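You operate a simulated robot arm through the tools that you are given. There is no shell and no other tool. Be economical: measure what you need, move in short steps, check, and stop when the job is done.

Carry out the task below with a simulated robot arm. There is one attempt and no reset: what you move stays moved.

TASK
Put the 15 mm rubber sleeve from the top of the sample bench on top of the brown card box there and the 28 mm rubber sleeve on the beige tile sample board.
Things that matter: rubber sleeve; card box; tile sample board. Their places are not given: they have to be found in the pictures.

It is judged by the outcome, as a careful person would: the job done as asked, and still so three seconds after it is handed in. It fails if anything else is knocked over, pushed out of place, dropped, spilled or broken.

THE ROBOT
A 7-joint arm with a two-finger parallel gripper, fixed in place. Base frame: the origin is at the foot of the arm, x ahead of it, y to its left, z up; the work surface is at about z = 0. Lengths are in mm, angles in degrees, forces in N, time in s.
With the tool pointing down near the work surface it reaches from about 240 to 620 mm from the base axis. Its first joint turns from -66.0 to 66.0 degrees. Payload 2.6 kg.
Tool frame: the origin (TCP) lies between the finger pads and is the grasp point; the fingertips stand 30 mm ahead of it; z points along the fingers, y is the line along which they close. The gripper opens to 94 mm. The fingers are 28 mm wide and 10 mm thick; the gripper's body (50 by 96 mm) begins 55 mm behind the TCP.
Orientation is that of the tool frame in the base frame, as a unit quaternion [w, x, y, z]. With the fingers straight down and closing along the base's y, the tool's x points along the base's -x, its y along +y and its z along -z.

THE INTERFACE
- The arm moves only by the tool nudge_tool. Its argument "targets" is a list of rows, each a list of 4 numbers: the shift along the tool's x, y, z in units of 100 mm (1.0 is 100 mm), then the turn about the tool's z in units of 90 degrees (1.0 is 90 degrees). In form: [[x, y, z, twist], ...]. A call has 1 to 12 rows; each row is the pose to reach, as a shift and turn from the pose commanded when the call began, along the tool's axes at that moment. "hand" is the opening, from 0 (shut) to 1 (fully open), set as the call begins (left out, the last holds). A call with a number of a shift or a turn outside -1 to 1 is refused whole. A row lasts 0.2 s, in which the tool goes at most 50 mm and 8.6 degrees; a call with a longer step from one row to the next is refused whole, and so is a gripper value outside its range. A pose out of reach is approached as far as the arm can. The call stops where the force on the tool passes 40 N (or 10 N more than at its start, if that is more) or the arm is blocked; 0.2 s more then pass. The fingers move at their own pace (about 72 mm/s each) and stop on an object; they squeeze with about 23 N. The grip force told is the motor's: it shows also when the fingers shut on nothing. Time passes only in rows, and 0.2 s behind the last, so rows that repeat a pose let the fingers close. It gives the time, the measured TCP pose, the force on the tool (base axes), the opening and the grip force at its end, in the units of the frame above (readings bear some noise).
- Cameras (640 x 400 px; columns grow to the right, rows downward): "scene" is fixed at [23.7, 419, 577.3]; the picture's right is [-0.88, -0.47, 0.00], its down [-0.20, 0.38, -0.90] and it looks along [0.43, -0.79, -0.43] (base axes); focal length 325 px, centre (320, 200). "wrist" rides on the gripper at [-37, 0, -58] in the tool frame; the picture's right is [0.00, -1.00, 0.00], its down [0.97, 0.00, -0.24] and it looks along [0.24, 0.00, 0.97] (tool axes); focal length 218 px, centre (320, 200).
- snapshot(camera): a new picture of that camera. No time passes.
- probe_pixels(camera, pixels): for up to 12 pixels [column, row] of the newest picture of that camera ("zoom" is the newest enlarged one), the place [x, y, z] in the base frame of the surface seen there, good to about 2 mm. No time passes.
- inspect(camera, box): a new picture of the part [left, top, right, bottom] of that camera's present view, enlarged. No time passes.
- job_done(): hands the job in; it is judged then, once.

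Work in short steps. Measure before you move; look again where a grasp or a placing could have gone wrong, and mend it. You have 60 turns and 20 pictures in all, the two below and enlarged ones among them. Open the gripper and draw the arm clear of the work before you hand the job in, unless the task says otherwise; then end with one line.

The tools are called after ">>>" by a JSON object that holds its "name" and its "arguments". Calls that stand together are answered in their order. nudge_tool: Moves the arm, as the interface text tells. Its arguments: {"type":"object","properties":{"targets":{"type":"array","items":{"type":"array","items":{"type":"number"}}},"hand":{"type":"number"}},"required":["targets"]} The other tools are called the same way: snapshot (camera) takes a picture; probe_pixels (camera, pixels) gives the place of the surface under pixels of a picture; inspect (camera, box) takes an enlarged picture of a part of a camera's view; job_done () hands the job in.

At the start:

```text
time_s: 0.0
tcp_pos: [259.0, -325.4, 337.4]
orientation: [0.0, 0.0, 1.0, 0.001]
wrist_force: [-0.2, -0.5, 0.5]
grip_width: 93.7
grasp_force: 0.0
```

scene: 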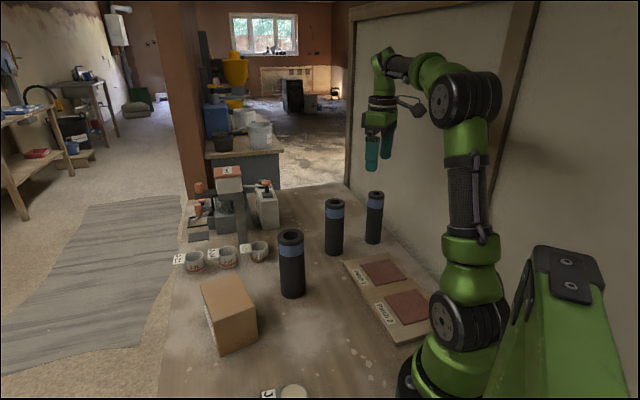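
wrist: 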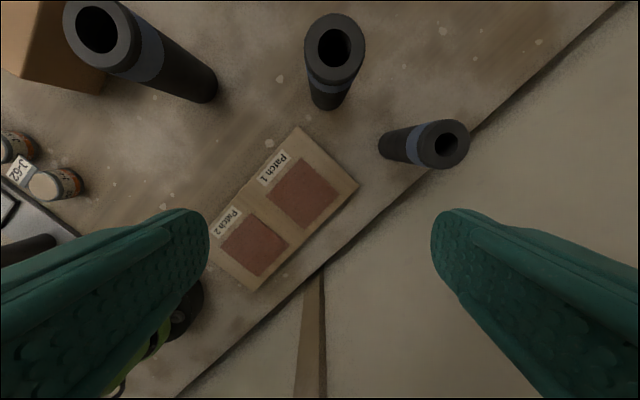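

The pictures show three dark sleeves at scene (291,262), (334,226), (374,217), a card box at (228,312) and a board at (388,297). I'll enlarge them to tell sizes apart.

>>> {"name": "inspect", "arguments": {"camera": "scene", "box": [170, 150, 330, 270]}}

>>> {"name": "inspect", "arguments": {"camera": "scene", "box": [260, 170, 440, 350]}}

```text
3.33 times, centred on (250, 210) of scene
```

zoom: 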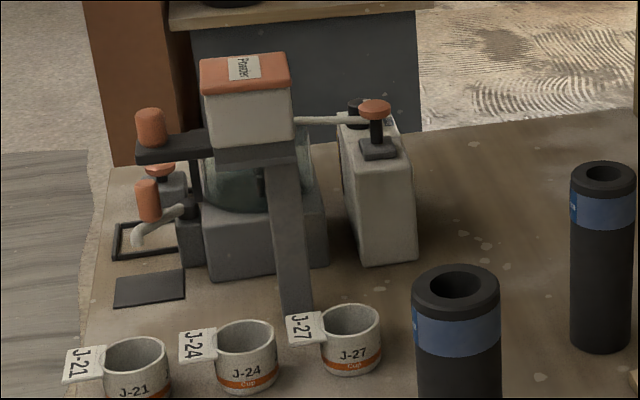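

```text
2.22 times, centred on (350, 260) of scene
```

zoom: 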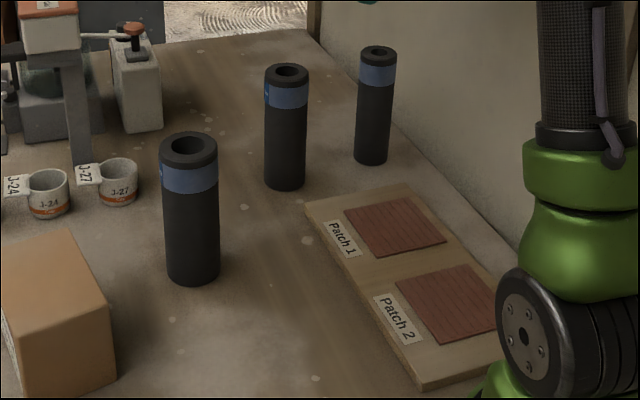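

Three sleeves of different size. Measure rims, box and board.

>>> {"name": "probe_pixels", "arguments": {"camera": "zoom", "pixels": [[162, 148], [215, 148], [188, 162], [188, 137], [267, 72], [306, 72], [287, 82], [287, 66], [361, 52], [395, 52], [378, 59], [378, 48]]}}

>>> {"name": "probe_pixels", "arguments": {"camera": "scene", "pixels": [[203, 282], [240, 276], [256, 312], [217, 318], [230, 295], [343, 263], [370, 255], [430, 318], [398, 343], [383, 289], [291, 295], [228, 340]]}}

>>> {"name": "probe_pixels", "arguments": {"camera": "wrist", "pixels": [[298, 128], [357, 186], [250, 290], [212, 260], [97, 30], [320, 20], [446, 125], [467, 138], [419, 143], [363, 45], [306, 48], [270, 200]]}}

```text
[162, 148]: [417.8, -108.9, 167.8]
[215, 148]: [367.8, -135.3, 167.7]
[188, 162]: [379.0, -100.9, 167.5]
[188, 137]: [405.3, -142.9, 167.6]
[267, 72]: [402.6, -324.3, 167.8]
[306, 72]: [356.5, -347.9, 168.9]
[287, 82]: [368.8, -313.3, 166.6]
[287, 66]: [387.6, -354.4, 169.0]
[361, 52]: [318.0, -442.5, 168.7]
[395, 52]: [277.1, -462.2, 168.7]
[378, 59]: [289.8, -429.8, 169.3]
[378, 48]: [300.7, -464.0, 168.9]
```

```text
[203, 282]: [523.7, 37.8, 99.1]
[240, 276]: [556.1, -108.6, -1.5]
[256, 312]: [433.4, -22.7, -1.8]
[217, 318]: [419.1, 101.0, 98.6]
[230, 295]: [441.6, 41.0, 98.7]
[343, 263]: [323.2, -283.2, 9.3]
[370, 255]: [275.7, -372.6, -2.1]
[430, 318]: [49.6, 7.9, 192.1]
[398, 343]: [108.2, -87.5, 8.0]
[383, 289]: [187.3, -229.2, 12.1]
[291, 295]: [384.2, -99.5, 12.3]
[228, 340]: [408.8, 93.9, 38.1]
```

```text
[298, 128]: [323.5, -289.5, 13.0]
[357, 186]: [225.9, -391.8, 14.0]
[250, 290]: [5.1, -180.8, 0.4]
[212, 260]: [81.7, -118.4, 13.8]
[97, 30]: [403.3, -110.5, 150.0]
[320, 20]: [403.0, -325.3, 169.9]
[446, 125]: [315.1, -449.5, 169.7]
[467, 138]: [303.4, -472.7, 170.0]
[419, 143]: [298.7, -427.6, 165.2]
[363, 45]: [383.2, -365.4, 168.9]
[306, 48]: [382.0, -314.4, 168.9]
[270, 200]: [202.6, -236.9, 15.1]
```

Diameters about 57 (near), 52 (mid) and 46 mm (far), all with tops at z≈168. So the likely order is 28, 22 and 15 mm. I'll move to where the wrist camera can read the band labels, which face +x.

>>> {"name": "nudge_tool", "arguments": {"targets": [[-0.2, -0.2, 0, 0], [-0.45, -0.42, 0, 0], [-0.7, -0.65, 0, 0], [-0.9, -0.9, 0, 0], [-0.99, -0.99, 0.2, 0]], "hand": 1}}

>>> {"name": "nudge_tool", "arguments": {"targets": [[-0.1, -0.1, 0.2, 0], [-0.25, -0.24, 0.5, 0], [-0.25, -0.24, 0.77, 0], [-0.25, -0.24, 0.77, 0]]}}

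>>> {"name": "snapshot", "arguments": {"camera": "wrist"}}

```text
time_s: 1.2
tcp_pos: [353.3, -414.7, 315.9]
orientation: [0.0, 0.001, 1.0, 0.0]
wrist_force: [-0.8, -0.4, -0.3]
grip_width: 94.1
grasp_force: 0.0
out of reach, approached as far as the arm can: row 4, 5
```

```text
time_s: 2.2
tcp_pos: [381.8, -439.4, 238.3]
orientation: [0.0, 0.0, 1.0, -0.002]
wrist_force: [-0.2, -1.1, 0.5]
grip_width: 94.1
grasp_force: 0.1
out of reach, approached as far as the arm can: row 2
```

```text
15 pictures are left
```

wrist: 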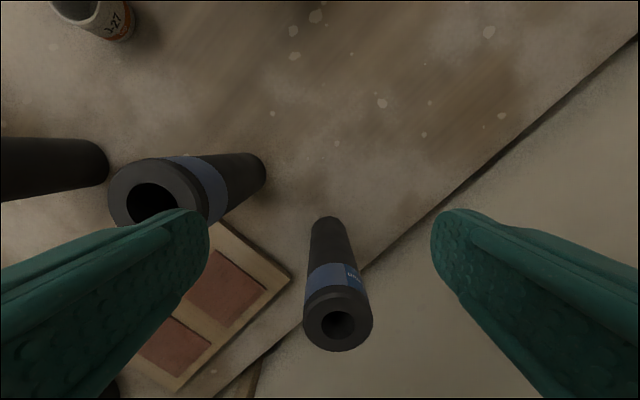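

A label shows at the right of the far sleeve's band (355,278). I'll enlarge it.

>>> {"name": "inspect", "arguments": {"camera": "wrist", "box": [290, 250, 390, 312]}}

```text
6.40 times, centred on (340, 281) of wrist
```

zoom: 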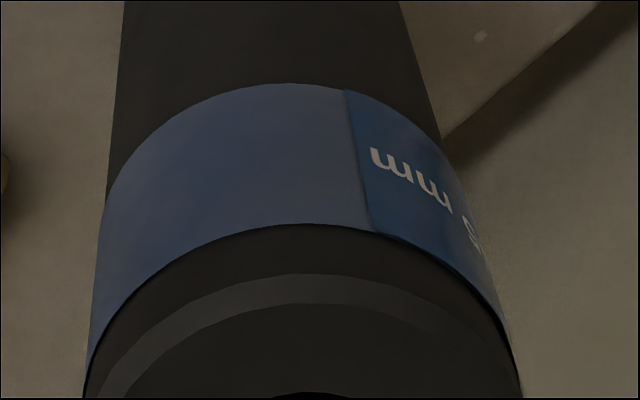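

It reads "…5 mm", so the far sleeve is the 15 mm one. I'll measure its centre from this view.

>>> {"name": "probe_pixels", "arguments": {"camera": "wrist", "pixels": [[306, 318], [370, 318], [338, 347], [338, 296], [338, 306], [318, 232], [345, 222], [331, 218]]}}

```text
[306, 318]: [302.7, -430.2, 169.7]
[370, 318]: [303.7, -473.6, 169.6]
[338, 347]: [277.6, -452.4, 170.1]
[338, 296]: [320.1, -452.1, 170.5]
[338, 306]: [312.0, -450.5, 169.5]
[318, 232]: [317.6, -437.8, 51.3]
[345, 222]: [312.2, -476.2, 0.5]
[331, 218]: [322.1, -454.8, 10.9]
```

Next I check the clearance to the wall beyond the bench edge.

>>> {"name": "probe_pixels", "arguments": {"camera": "wrist", "pixels": [[400, 240], [500, 155], [420, 300], [400, 380], [500, 200], [270, 340], [240, 390], [620, 150]]}}

>>> {"name": "probe_pixels", "arguments": {"camera": "scene", "pixels": [[395, 200], [400, 190], [360, 195], [400, 220], [420, 240], [375, 160]]}}

```text
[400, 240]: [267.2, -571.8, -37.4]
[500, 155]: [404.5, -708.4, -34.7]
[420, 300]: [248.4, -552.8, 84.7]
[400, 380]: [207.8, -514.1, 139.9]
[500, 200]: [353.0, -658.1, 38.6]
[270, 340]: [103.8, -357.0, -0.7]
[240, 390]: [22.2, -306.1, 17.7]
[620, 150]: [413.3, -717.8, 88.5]
```

```text
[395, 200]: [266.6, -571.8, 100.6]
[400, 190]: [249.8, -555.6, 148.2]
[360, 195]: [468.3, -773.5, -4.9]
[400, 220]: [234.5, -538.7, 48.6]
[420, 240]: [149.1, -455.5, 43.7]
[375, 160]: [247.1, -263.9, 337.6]
```

The wall runs along x+y≈-305, about 107 mm from the 15 mm sleeve, so there is room. I'll move above the sleeve's centre (299,-452).

>>> {"name": "nudge_tool", "arguments": {"targets": [[0.3, -0.05, 0, 0], [0.6, -0.1, 0, 0], [0.83, -0.125, 0, 0], [0.83, -0.125, 0, 0]]}}

```text
time_s: 3.2
tcp_pos: [297.7, -452.9, 239.3]
orientation: [0.0, -0.001, 1.0, 0.0]
wrist_force: [0.3, 0.6, -0.1]
grip_width: 94.1
grasp_force: 0.1
```

Aligned. I'll descend 100 mm.

>>> {"name": "nudge_tool", "arguments": {"targets": [[0, 0, 0.35, 0], [0, 0, 0.7, 0], [-0.01, 0.01, 1.0, 0], [-0.01, 0.01, 1.0, 0]]}}

>>> {"name": "nudge_tool", "arguments": {"targets": [[0, 0, 0.1, 0], [0, 0, 0.1, 0], [0, 0, 0.1, 0], [0, 0, 0.1, 0], [0, 0, 0.1, 0]], "hand": 0}}

```text
time_s: 4.2
tcp_pos: [298.0, -448.7, 142.4]
orientation: [0.0, 0.0, 1.0, 0.0]
wrist_force: [0.7, 0.6, 0.3]
grip_width: 94.0
grasp_force: 0.1
```

```text
time_s: 5.4
tcp_pos: [298.6, -449.9, 131.1]
orientation: [0.0, 0.0, 1.0, 0.0]
wrist_force: [-0.3, -0.7, 0.0]
grip_width: 48.6
grasp_force: 23.9
```

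Gripped (48.6 mm, 24 N). I'll lift straight up, keeping clear of the wall, and look closely at the box.

>>> {"name": "nudge_tool", "arguments": {"targets": [[0, 0, -0.1, 0], [0, 0, -0.4, 0], [0, 0, -0.7, 0], [0.0, 0.2, -0.99, 0], [0.0, 0.4, -0.99, 0]]}}

>>> {"name": "inspect", "arguments": {"camera": "scene", "box": [180, 260, 340, 400]}}

```text
time_s: 6.6
tcp_pos: [296.2, -406.9, 227.6]
orientation: [0.0, 0.0, 1.0, 0.0]
wrist_force: [-0.6, 0.4, -0.5]
grip_width: 48.2
grasp_force: 22.8
```

```text
2.86 times, centred on (260, 330) of scene
```

zoom: 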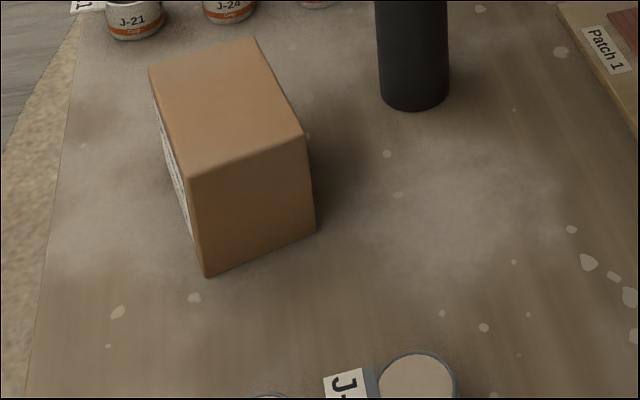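

I'll probe the box's top corners: zoom (152,72), (252,40), (302,135), (192,172).

>>> {"name": "probe_pixels", "arguments": {"camera": "zoom", "pixels": [[154, 73], [251, 41], [300, 134], [193, 172], [226, 105], [206, 270], [313, 230], [390, 375], [430, 360], [413, 106]]}}

```text
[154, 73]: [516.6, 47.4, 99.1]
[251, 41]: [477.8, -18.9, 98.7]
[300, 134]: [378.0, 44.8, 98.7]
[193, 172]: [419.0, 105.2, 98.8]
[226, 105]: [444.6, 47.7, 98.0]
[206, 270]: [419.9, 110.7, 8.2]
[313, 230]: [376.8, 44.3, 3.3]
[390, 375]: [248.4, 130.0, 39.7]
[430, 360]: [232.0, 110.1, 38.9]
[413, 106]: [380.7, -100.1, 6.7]
```

The box top's centre is about (448,45,99). I raise the tool to z≈320 and carry the sleeve along x≈300.

>>> {"name": "nudge_tool", "arguments": {"targets": [[0, 0, -0.4, 0], [0, 0.1, -0.8, 0], [0, 0.5, -0.93, 0], [0, 0.98, -0.93, 0]]}}

>>> {"name": "nudge_tool", "arguments": {"targets": [[0, 0.4, 0, 0], [0, 0.8, 0, 0], [0, 1.0, 0, 0]]}}

>>> {"name": "nudge_tool", "arguments": {"targets": [[0, 0.4, 0, 0], [0, 0.8, 0, 0], [0, 1.0, 0, 0]]}}

>>> {"name": "nudge_tool", "arguments": {"targets": [[0, 0.4, 0, 0], [0, 0.8, 0, 0], [0, 1.0, 0, 0], [0, 1.0, 0, 0]]}}

```text
time_s: 7.6
tcp_pos: [296.0, -307.2, 322.2]
orientation: [0.0, 0.0, 1.0, 0.0]
wrist_force: [-0.9, -0.3, 0.1]
grip_width: 48.4
grasp_force: 23.6
```

```text
time_s: 8.4
tcp_pos: [296.0, -211.8, 317.7]
orientation: [0.0, -0.001, 1.0, 0.001]
wrist_force: [-0.4, -0.7, 1.1]
grip_width: 48.5
grasp_force: 23.0
```

```text
time_s: 9.2
tcp_pos: [297.5, -112.4, 320.1]
orientation: [0.0, 0.0, 1.0, -0.001]
wrist_force: [-0.5, -0.2, -0.6]
grip_width: 48.4
grasp_force: 22.6
```

```text
time_s: 10.2
tcp_pos: [299.0, -10.1, 319.8]
orientation: [-0.001, 0.001, 1.0, 0.0]
wrist_force: [-0.1, 0.4, 0.0]
grip_width: 48.2
grasp_force: 22.7
```

Now to the box, (448,45).

>>> {"name": "nudge_tool", "arguments": {"targets": [[-0.3, 0.2, 0, 0], [-0.6, 0.4, 0, 0], [-0.9, 0.55, 0, 0], [-1.0, 0.55, 0, 0]]}}

>>> {"name": "nudge_tool", "arguments": {"targets": [[-0.3, 0, 0, 0], [-0.49, 0, 0, 0], [-0.49, 0, 0.3, 0], [-0.49, 0, 0.6, 0], [-0.49, 0, 0.75, 0], [-0.49, 0, 0.75, 0]]}}

>>> {"name": "inspect", "arguments": {"camera": "scene", "box": [140, 180, 340, 380]}}

```text
time_s: 11.2
tcp_pos: [398.2, 43.4, 317.7]
orientation: [0.0, 0.0, 1.0, 0.001]
wrist_force: [0.3, 0.6, -0.3]
grip_width: 48.4
grasp_force: 23.2
```

```text
time_s: 12.6
tcp_pos: [444.1, 43.8, 243.7]
orientation: [0.0, 0.0, 1.0, 0.0]
wrist_force: [-0.3, 0.5, -0.5]
grip_width: 48.7
grasp_force: 23.4
```

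```text
2.00 times, centred on (240, 280) of scene
```

zoom: 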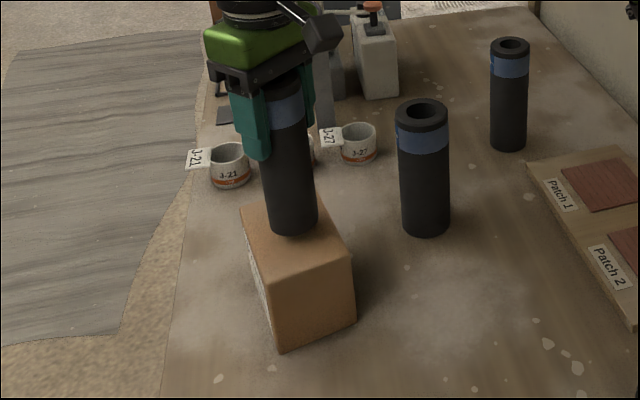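

The sleeve stands over the box's middle, about 13 mm above it. I lower it in small steps and watch the force.

>>> {"name": "nudge_tool", "arguments": {"targets": [[0, 0, 0.04, 0], [0, 0, 0.08, 0], [0, 0, 0.1, 0], [0, 0, 0.11, 0], [0, 0, 0.12, 0], [0, 0, 0.12, 0]]}}

```text
time_s: 14.0
tcp_pos: [446.0, 44.5, 234.0]
orientation: [0.0, 0.0, 1.0, -0.001]
wrist_force: [-0.3, 1.3, 0.6]
grip_width: 48.4
grasp_force: 23.2
```

>>> {"name": "nudge_tool", "arguments": {"targets": [[0, 0, 0.01, 0], [0, 0, 0.01, 0]]}}

>>> {"name": "nudge_tool", "arguments": {"targets": [[0, 0, 0.01, 0], [0, 0, 0.01, 0]]}}

```text
time_s: 14.6
tcp_pos: [446.5, 44.2, 232.9]
orientation: [-0.001, 0.0, 1.0, 0.0]
wrist_force: [-0.2, -1.2, -0.3]
grip_width: 48.6
grasp_force: 22.5
```

```text
time_s: 15.2
tcp_pos: [447.3, 44.2, 232.8]
orientation: [-0.001, 0.0, 1.0, 0.0]
wrist_force: [0.0, 0.1, -1.5]
grip_width: 48.6
grasp_force: 23.3
```

>>> {"name": "nudge_tool", "arguments": {"targets": [[0, 0, 0.01, 0], [0, 0, 0.01, 0]]}}

>>> {"name": "nudge_tool", "arguments": {"targets": [[0, 0, 0.01, 0], [0, 0, 0.01, 0]]}}

```text
time_s: 15.8
tcp_pos: [447.2, 44.4, 230.8]
orientation: [0.0, -0.001, 1.0, 0.0]
wrist_force: [0.2, 0.7, -0.2]
grip_width: 48.4
grasp_force: 22.8
```

```text
time_s: 16.4
tcp_pos: [445.4, 44.4, 229.5]
orientation: [0.0, 0.0, 1.0, 0.001]
wrist_force: [-0.4, 0.5, -1.0]
grip_width: 48.5
grasp_force: 22.9
```

>>> {"name": "nudge_tool", "arguments": {"targets": [[0, 0, 0.01, 0], [0, 0, 0.01, 0]]}}

>>> {"name": "nudge_tool", "arguments": {"targets": [[0, 0, 0.01, 0], [0, 0, 0.01, 0]]}}

```text
time_s: 17.0
tcp_pos: [445.4, 44.2, 230.3]
orientation: [0.0, 0.0, 1.0, 0.0]
wrist_force: [0.2, 0.1, 0.4]
grip_width: 48.4
grasp_force: 23.2
```

```text
time_s: 17.6
tcp_pos: [446.0, 44.4, 229.2]
orientation: [0.0, 0.0, 1.0, 0.0]
wrist_force: [-2.7, -1.1, 7.5]
grip_width: 48.5
grasp_force: 22.7
```

Contact (7.5 N up). I open the fingers and then go straight up.

>>> {"name": "nudge_tool", "arguments": {"targets": [[0, 0, -0.01, 0], [0, 0, -0.01, 0], [0, 0, -0.01, 0], [0, 0, -0.01, 0]], "hand": 1}}

>>> {"name": "nudge_tool", "arguments": {"targets": [[0, 0, -0.3, 0], [0, 0, -0.6, 0], [0, 0, -0.95, 0], [0, 0, -0.95, 0]]}}

>>> {"name": "snapshot", "arguments": {"camera": "scene"}}

```text
time_s: 18.6
tcp_pos: [446.1, 44.6, 229.1]
orientation: [-0.001, 0.0, 1.0, 0.0]
wrist_force: [-0.2, -0.1, -0.2]
grip_width: 94.0
grasp_force: 0.0
```

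```text
time_s: 19.6
tcp_pos: [447.4, 40.3, 322.8]
orientation: [-0.001, 0.0, 1.0, 0.0]
wrist_force: [-0.2, -0.3, 0.1]
grip_width: 93.9
grasp_force: 0.1
```

```text
11 pictures are left
```

scene: 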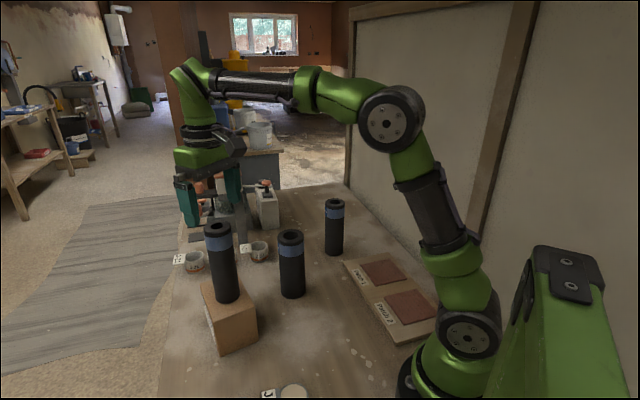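

The sleeve stands on the box. I move over to the near sleeve, stopping at x≈447 so the wrist camera can read its label.

>>> {"name": "nudge_tool", "arguments": {"targets": [[0, -0.4, 0, 0], [0, -0.8, 0, 0], [0, -1.0, 0, 0]]}}

>>> {"name": "nudge_tool", "arguments": {"targets": [[0, -0.4, 0, 0], [0, -0.62, 0.3, 0], [0, -0.62, 0.7, 0], [0, -0.62, 0.7, 0]]}}

>>> {"name": "snapshot", "arguments": {"camera": "wrist"}}

```text
time_s: 20.4
tcp_pos: [447.6, -56.5, 324.3]
orientation: [0.0, 0.0, 1.0, 0.0]
wrist_force: [-0.5, -0.7, -0.3]
grip_width: 94.2
grasp_force: 0.0
```

```text
time_s: 21.4
tcp_pos: [450.3, -118.4, 255.8]
orientation: [0.001, -0.001, 1.0, 0.0]
wrist_force: [0.5, -0.2, 0.7]
grip_width: 94.3
grasp_force: 0.1
```

```text
10 pictures are left
```

wrist: 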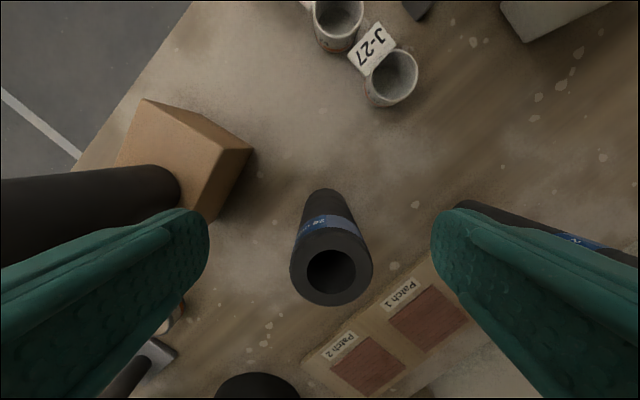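

>>> {"name": "inspect", "arguments": {"camera": "wrist", "box": [280, 195, 380, 257]}}

>>> {"name": "probe_pixels", "arguments": {"camera": "wrist", "pixels": [[292, 268], [371, 268], [330, 305], [330, 234], [305, 358], [432, 250], [350, 395], [470, 318], [368, 365], [428, 318], [398, 338]]}}

```text
6.40 times, centred on (330, 226) of wrist
```

zoom: 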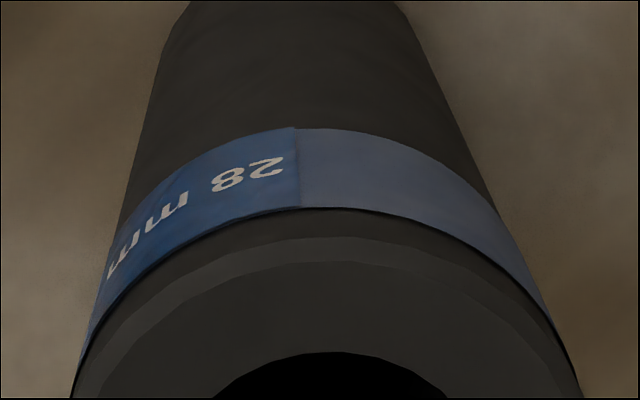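

```text
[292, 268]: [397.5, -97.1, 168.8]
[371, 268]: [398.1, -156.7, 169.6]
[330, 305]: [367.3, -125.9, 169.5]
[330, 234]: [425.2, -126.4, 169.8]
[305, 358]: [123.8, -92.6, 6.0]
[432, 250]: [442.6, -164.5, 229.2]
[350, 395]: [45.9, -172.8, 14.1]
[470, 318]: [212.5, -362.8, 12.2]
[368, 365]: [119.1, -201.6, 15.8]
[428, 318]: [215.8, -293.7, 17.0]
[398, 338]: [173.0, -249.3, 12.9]
```

Confirmed: 28 mm, centre about (394.5,-124.5). I move over it and descend.

>>> {"name": "nudge_tool", "arguments": {"targets": [[0.3, -0.03, 0, 0], [0.55, -0.06, 0, 0], [0.55, -0.06, 0.24, 0], [0.55, -0.06, 0.24, 0]]}}

```text
time_s: 22.4
tcp_pos: [391.0, -125.5, 229.8]
orientation: [-0.001, 0.0, 1.0, -0.001]
wrist_force: [0.0, -0.2, 0.2]
grip_width: 94.0
grasp_force: 0.0
```

>>> {"name": "nudge_tool", "arguments": {"targets": [[-0.02, 0.0, 0.3, 0], [-0.02, 0.0, 0.65, 0], [-0.02, 0.0, 0.98, 0], [-0.02, 0.0, 0.98, 0]]}}

>>> {"name": "nudge_tool", "arguments": {"targets": [[0, 0, 0, 0], [0, 0, 0, 0], [0, 0, 0, 0], [0, 0, 0, 0]], "hand": 0}}

```text
time_s: 23.4
tcp_pos: [393.1, -123.8, 130.3]
orientation: [0.0, 0.0, 1.0, 0.0]
wrist_force: [-0.2, 0.4, 0.2]
grip_width: 94.0
grasp_force: 0.0
```

```text
time_s: 24.4
tcp_pos: [393.1, -124.1, 131.0]
orientation: [0.0, 0.0, 1.0, 0.0]
wrist_force: [0.4, 0.3, 0.1]
grip_width: 62.1
grasp_force: 22.9
```

Gripped (62 mm). Before lifting I probe the board's patches for a flat spot.

>>> {"name": "inspect", "arguments": {"camera": "scene", "box": [330, 240, 450, 350]}}

```text
3.64 times, centred on (390, 295) of scene
```

zoom: 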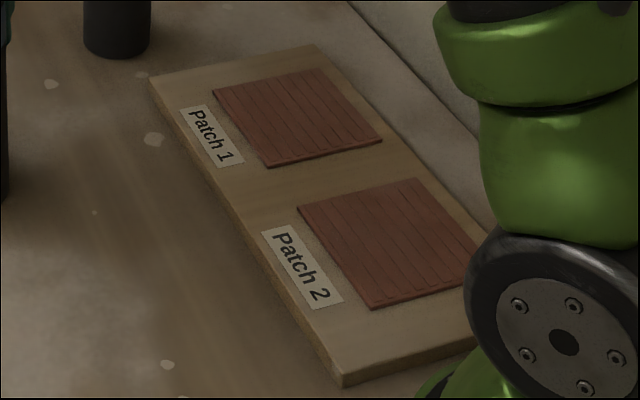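

>>> {"name": "probe_pixels", "arguments": {"camera": "zoom", "pixels": [[217, 91], [316, 71], [378, 139], [268, 161], [298, 116], [180, 92], [270, 60], [330, 70], [250, 190], [340, 178], [152, 82], [340, 375]]}}

```text
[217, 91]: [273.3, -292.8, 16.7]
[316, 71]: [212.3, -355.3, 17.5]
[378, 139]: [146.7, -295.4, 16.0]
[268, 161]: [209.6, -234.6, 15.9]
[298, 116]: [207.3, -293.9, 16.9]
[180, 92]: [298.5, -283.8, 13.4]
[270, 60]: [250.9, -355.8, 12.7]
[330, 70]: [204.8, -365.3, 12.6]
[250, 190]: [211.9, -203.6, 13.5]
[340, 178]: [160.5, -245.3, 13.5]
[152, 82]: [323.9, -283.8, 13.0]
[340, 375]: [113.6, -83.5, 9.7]
```

Patch 1's tile centre is at (210,-295,17), flat and about 88 mm square, large enough for the sleeve. I lift 70 mm, go to x≈210, then to y≈-295; nothing tall is in the way.

>>> {"name": "nudge_tool", "arguments": {"targets": [[0, 0, -0.1, 0], [0, 0, -0.4, 0], [0, 0, -0.75, 0], [0.3, 0, -0.75, 0], [0.6, 0, -0.75, 0], [0.95, 0, -0.75, 0], [0.95, 0, -0.75, 0]]}}

>>> {"name": "nudge_tool", "arguments": {"targets": [[0.25, -0.3, 0, 0], [0.5, -0.6, 0, 0], [0.75, -0.9, 0, 0], [0.75, -0.9, 0, 0]]}}

>>> {"name": "nudge_tool", "arguments": {"targets": [[0.05, -0.4, 0, 0], [0.1, -0.8, 0, 0], [0.1, -0.8, 0, 0]]}}

```text
time_s: 26.0
tcp_pos: [296.8, -121.3, 204.5]
orientation: [-0.001, 0.0, 1.0, 0.0]
wrist_force: [0.2, 0.3, -0.1]
grip_width: 61.9
grasp_force: 23.2
```

```text
time_s: 27.0
tcp_pos: [220.3, -214.8, 208.4]
orientation: [0.0, -0.001, 1.0, 0.0]
wrist_force: [-0.6, -0.8, 0.1]
grip_width: 62.1
grasp_force: 22.8
```

```text
time_s: 27.8
tcp_pos: [208.9, -293.6, 210.8]
orientation: [0.0, -0.001, 1.0, 0.001]
wrist_force: [1.1, 0.6, -0.4]
grip_width: 61.7
grasp_force: 23.0
```

Above Patch 1; I lower it to about 8 mm above the tile, then creep.

>>> {"name": "nudge_tool", "arguments": {"targets": [[0, 0, 0.25, 0], [0, 0, 0.45, 0], [0, 0, 0.53, 0], [0, 0, 0.53, 0]]}}

>>> {"name": "nudge_tool", "arguments": {"targets": [[0, 0, 0.01, 0], [0, 0, 0.02, 0], [0, 0, 0.03, 0], [0, 0, 0.03, 0]]}}

>>> {"name": "nudge_tool", "arguments": {"targets": [[0, 0, 0.01, 0], [0, 0, 0.01, 0]]}}

```text
time_s: 28.8
tcp_pos: [211.7, -293.3, 155.5]
orientation: [-0.001, 0.001, 1.0, 0.0]
wrist_force: [0.0, -0.7, 0.0]
grip_width: 61.8
grasp_force: 23.1
```

```text
time_s: 29.8
tcp_pos: [213.8, -295.0, 151.3]
orientation: [0.001, 0.0, 1.0, 0.0]
wrist_force: [-0.8, -0.8, 0.1]
grip_width: 62.0
grasp_force: 23.5
```

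```text
time_s: 30.4
tcp_pos: [212.9, -294.4, 150.3]
orientation: [0.0, 0.001, 1.0, 0.0]
wrist_force: [-0.8, -0.2, 0.4]
grip_width: 61.7
grasp_force: 22.9
```

>>> {"name": "nudge_tool", "arguments": {"targets": [[0, 0, 0.01, 0], [0, 0, 0.01, 0]]}}

>>> {"name": "nudge_tool", "arguments": {"targets": [[0, 0, 0.01, 0], [0, 0, 0.01, 0]]}}

```text
time_s: 31.0
tcp_pos: [213.0, -291.7, 147.6]
orientation: [0.001, 0.0, 1.0, 0.0]
wrist_force: [-0.2, 0.2, -0.2]
grip_width: 61.9
grasp_force: 23.1
```

```text
time_s: 31.6
tcp_pos: [213.7, -294.5, 146.9]
orientation: [0.0, 0.0, 1.0, 0.0]
wrist_force: [-0.3, -0.2, -0.1]
grip_width: 61.8
grasp_force: 22.4
```

>>> {"name": "nudge_tool", "arguments": {"targets": [[0, 0, 0.01, 0], [0, 0, 0.01, 0]]}}

>>> {"name": "inspect", "arguments": {"camera": "scene", "box": [320, 180, 460, 360]}}

```text
time_s: 32.2
tcp_pos: [215.4, -294.4, 147.2]
orientation: [0.001, 0.0, 1.0, -0.001]
wrist_force: [-3.1, 1.7, 8.8]
grip_width: 61.7
grasp_force: 23.2
```

```text
2.22 times, centred on (390, 270) of scene
```

zoom: 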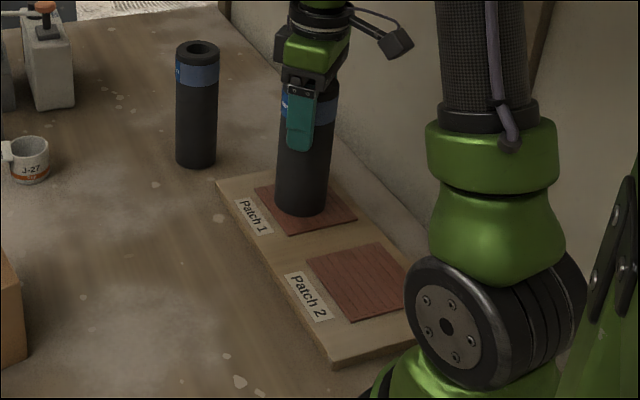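

Contact (8.8 N), and the sleeve sits on Patch 1. I release it and go straight up.

>>> {"name": "nudge_tool", "arguments": {"targets": [[0, 0, -0.01, 0], [0, 0, -0.01, 0], [0, 0, -0.01, 0], [0, 0, -0.01, 0]], "hand": 1}}

>>> {"name": "nudge_tool", "arguments": {"targets": [[0, 0, -0.3, 0], [0, 0, -0.6, 0], [0, 0, -0.98, 0], [0, 0, -0.98, 0]]}}

>>> {"name": "nudge_tool", "arguments": {"targets": [[0, 0, -0.4, 0], [0, 0.3, -0.6, 0], [0, 0.6, -0.6, 0], [0, 0.6, -0.6, 0]]}}

>>> {"name": "snapshot", "arguments": {"camera": "scene"}}

```text
time_s: 33.2
tcp_pos: [214.3, -292.8, 146.8]
orientation: [-0.001, 0.0, 1.0, 0.0]
wrist_force: [-0.3, 0.0, 0.2]
grip_width: 93.9
grasp_force: 0.0
```

```text
time_s: 34.2
tcp_pos: [214.4, -293.6, 246.6]
orientation: [0.0, 0.0, 1.0, 0.0]
wrist_force: [1.3, 0.0, 0.8]
grip_width: 93.9
grasp_force: 0.1
```

```text
time_s: 35.2
tcp_pos: [213.3, -232.7, 307.8]
orientation: [0.0, 0.0, 1.0, 0.0]
wrist_force: [-1.0, 0.7, -0.4]
grip_width: 93.7
grasp_force: 0.0
```

```text
6 pictures are left
```

scene: 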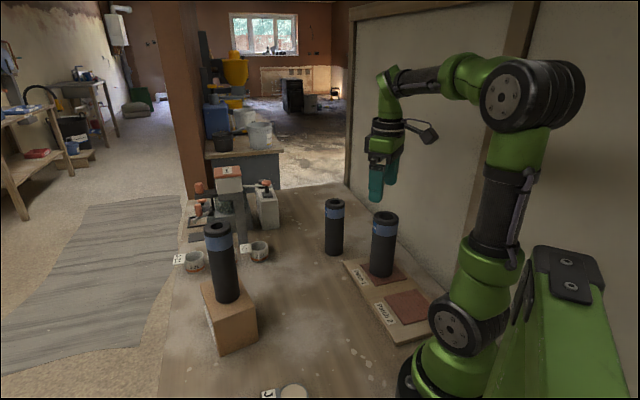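

Both sleeves stand where asked, nothing else has moved, and the arm is clear. I hand in.

>>> {"name": "job_done", "arguments": {}}

```text
The job is handed in.
```

The 15 mm sleeve is standing on the brown card box and the 28 mm sleeve on the beige tile sample board (on its Patch 1 tile); the last picture shows nothing else moved.
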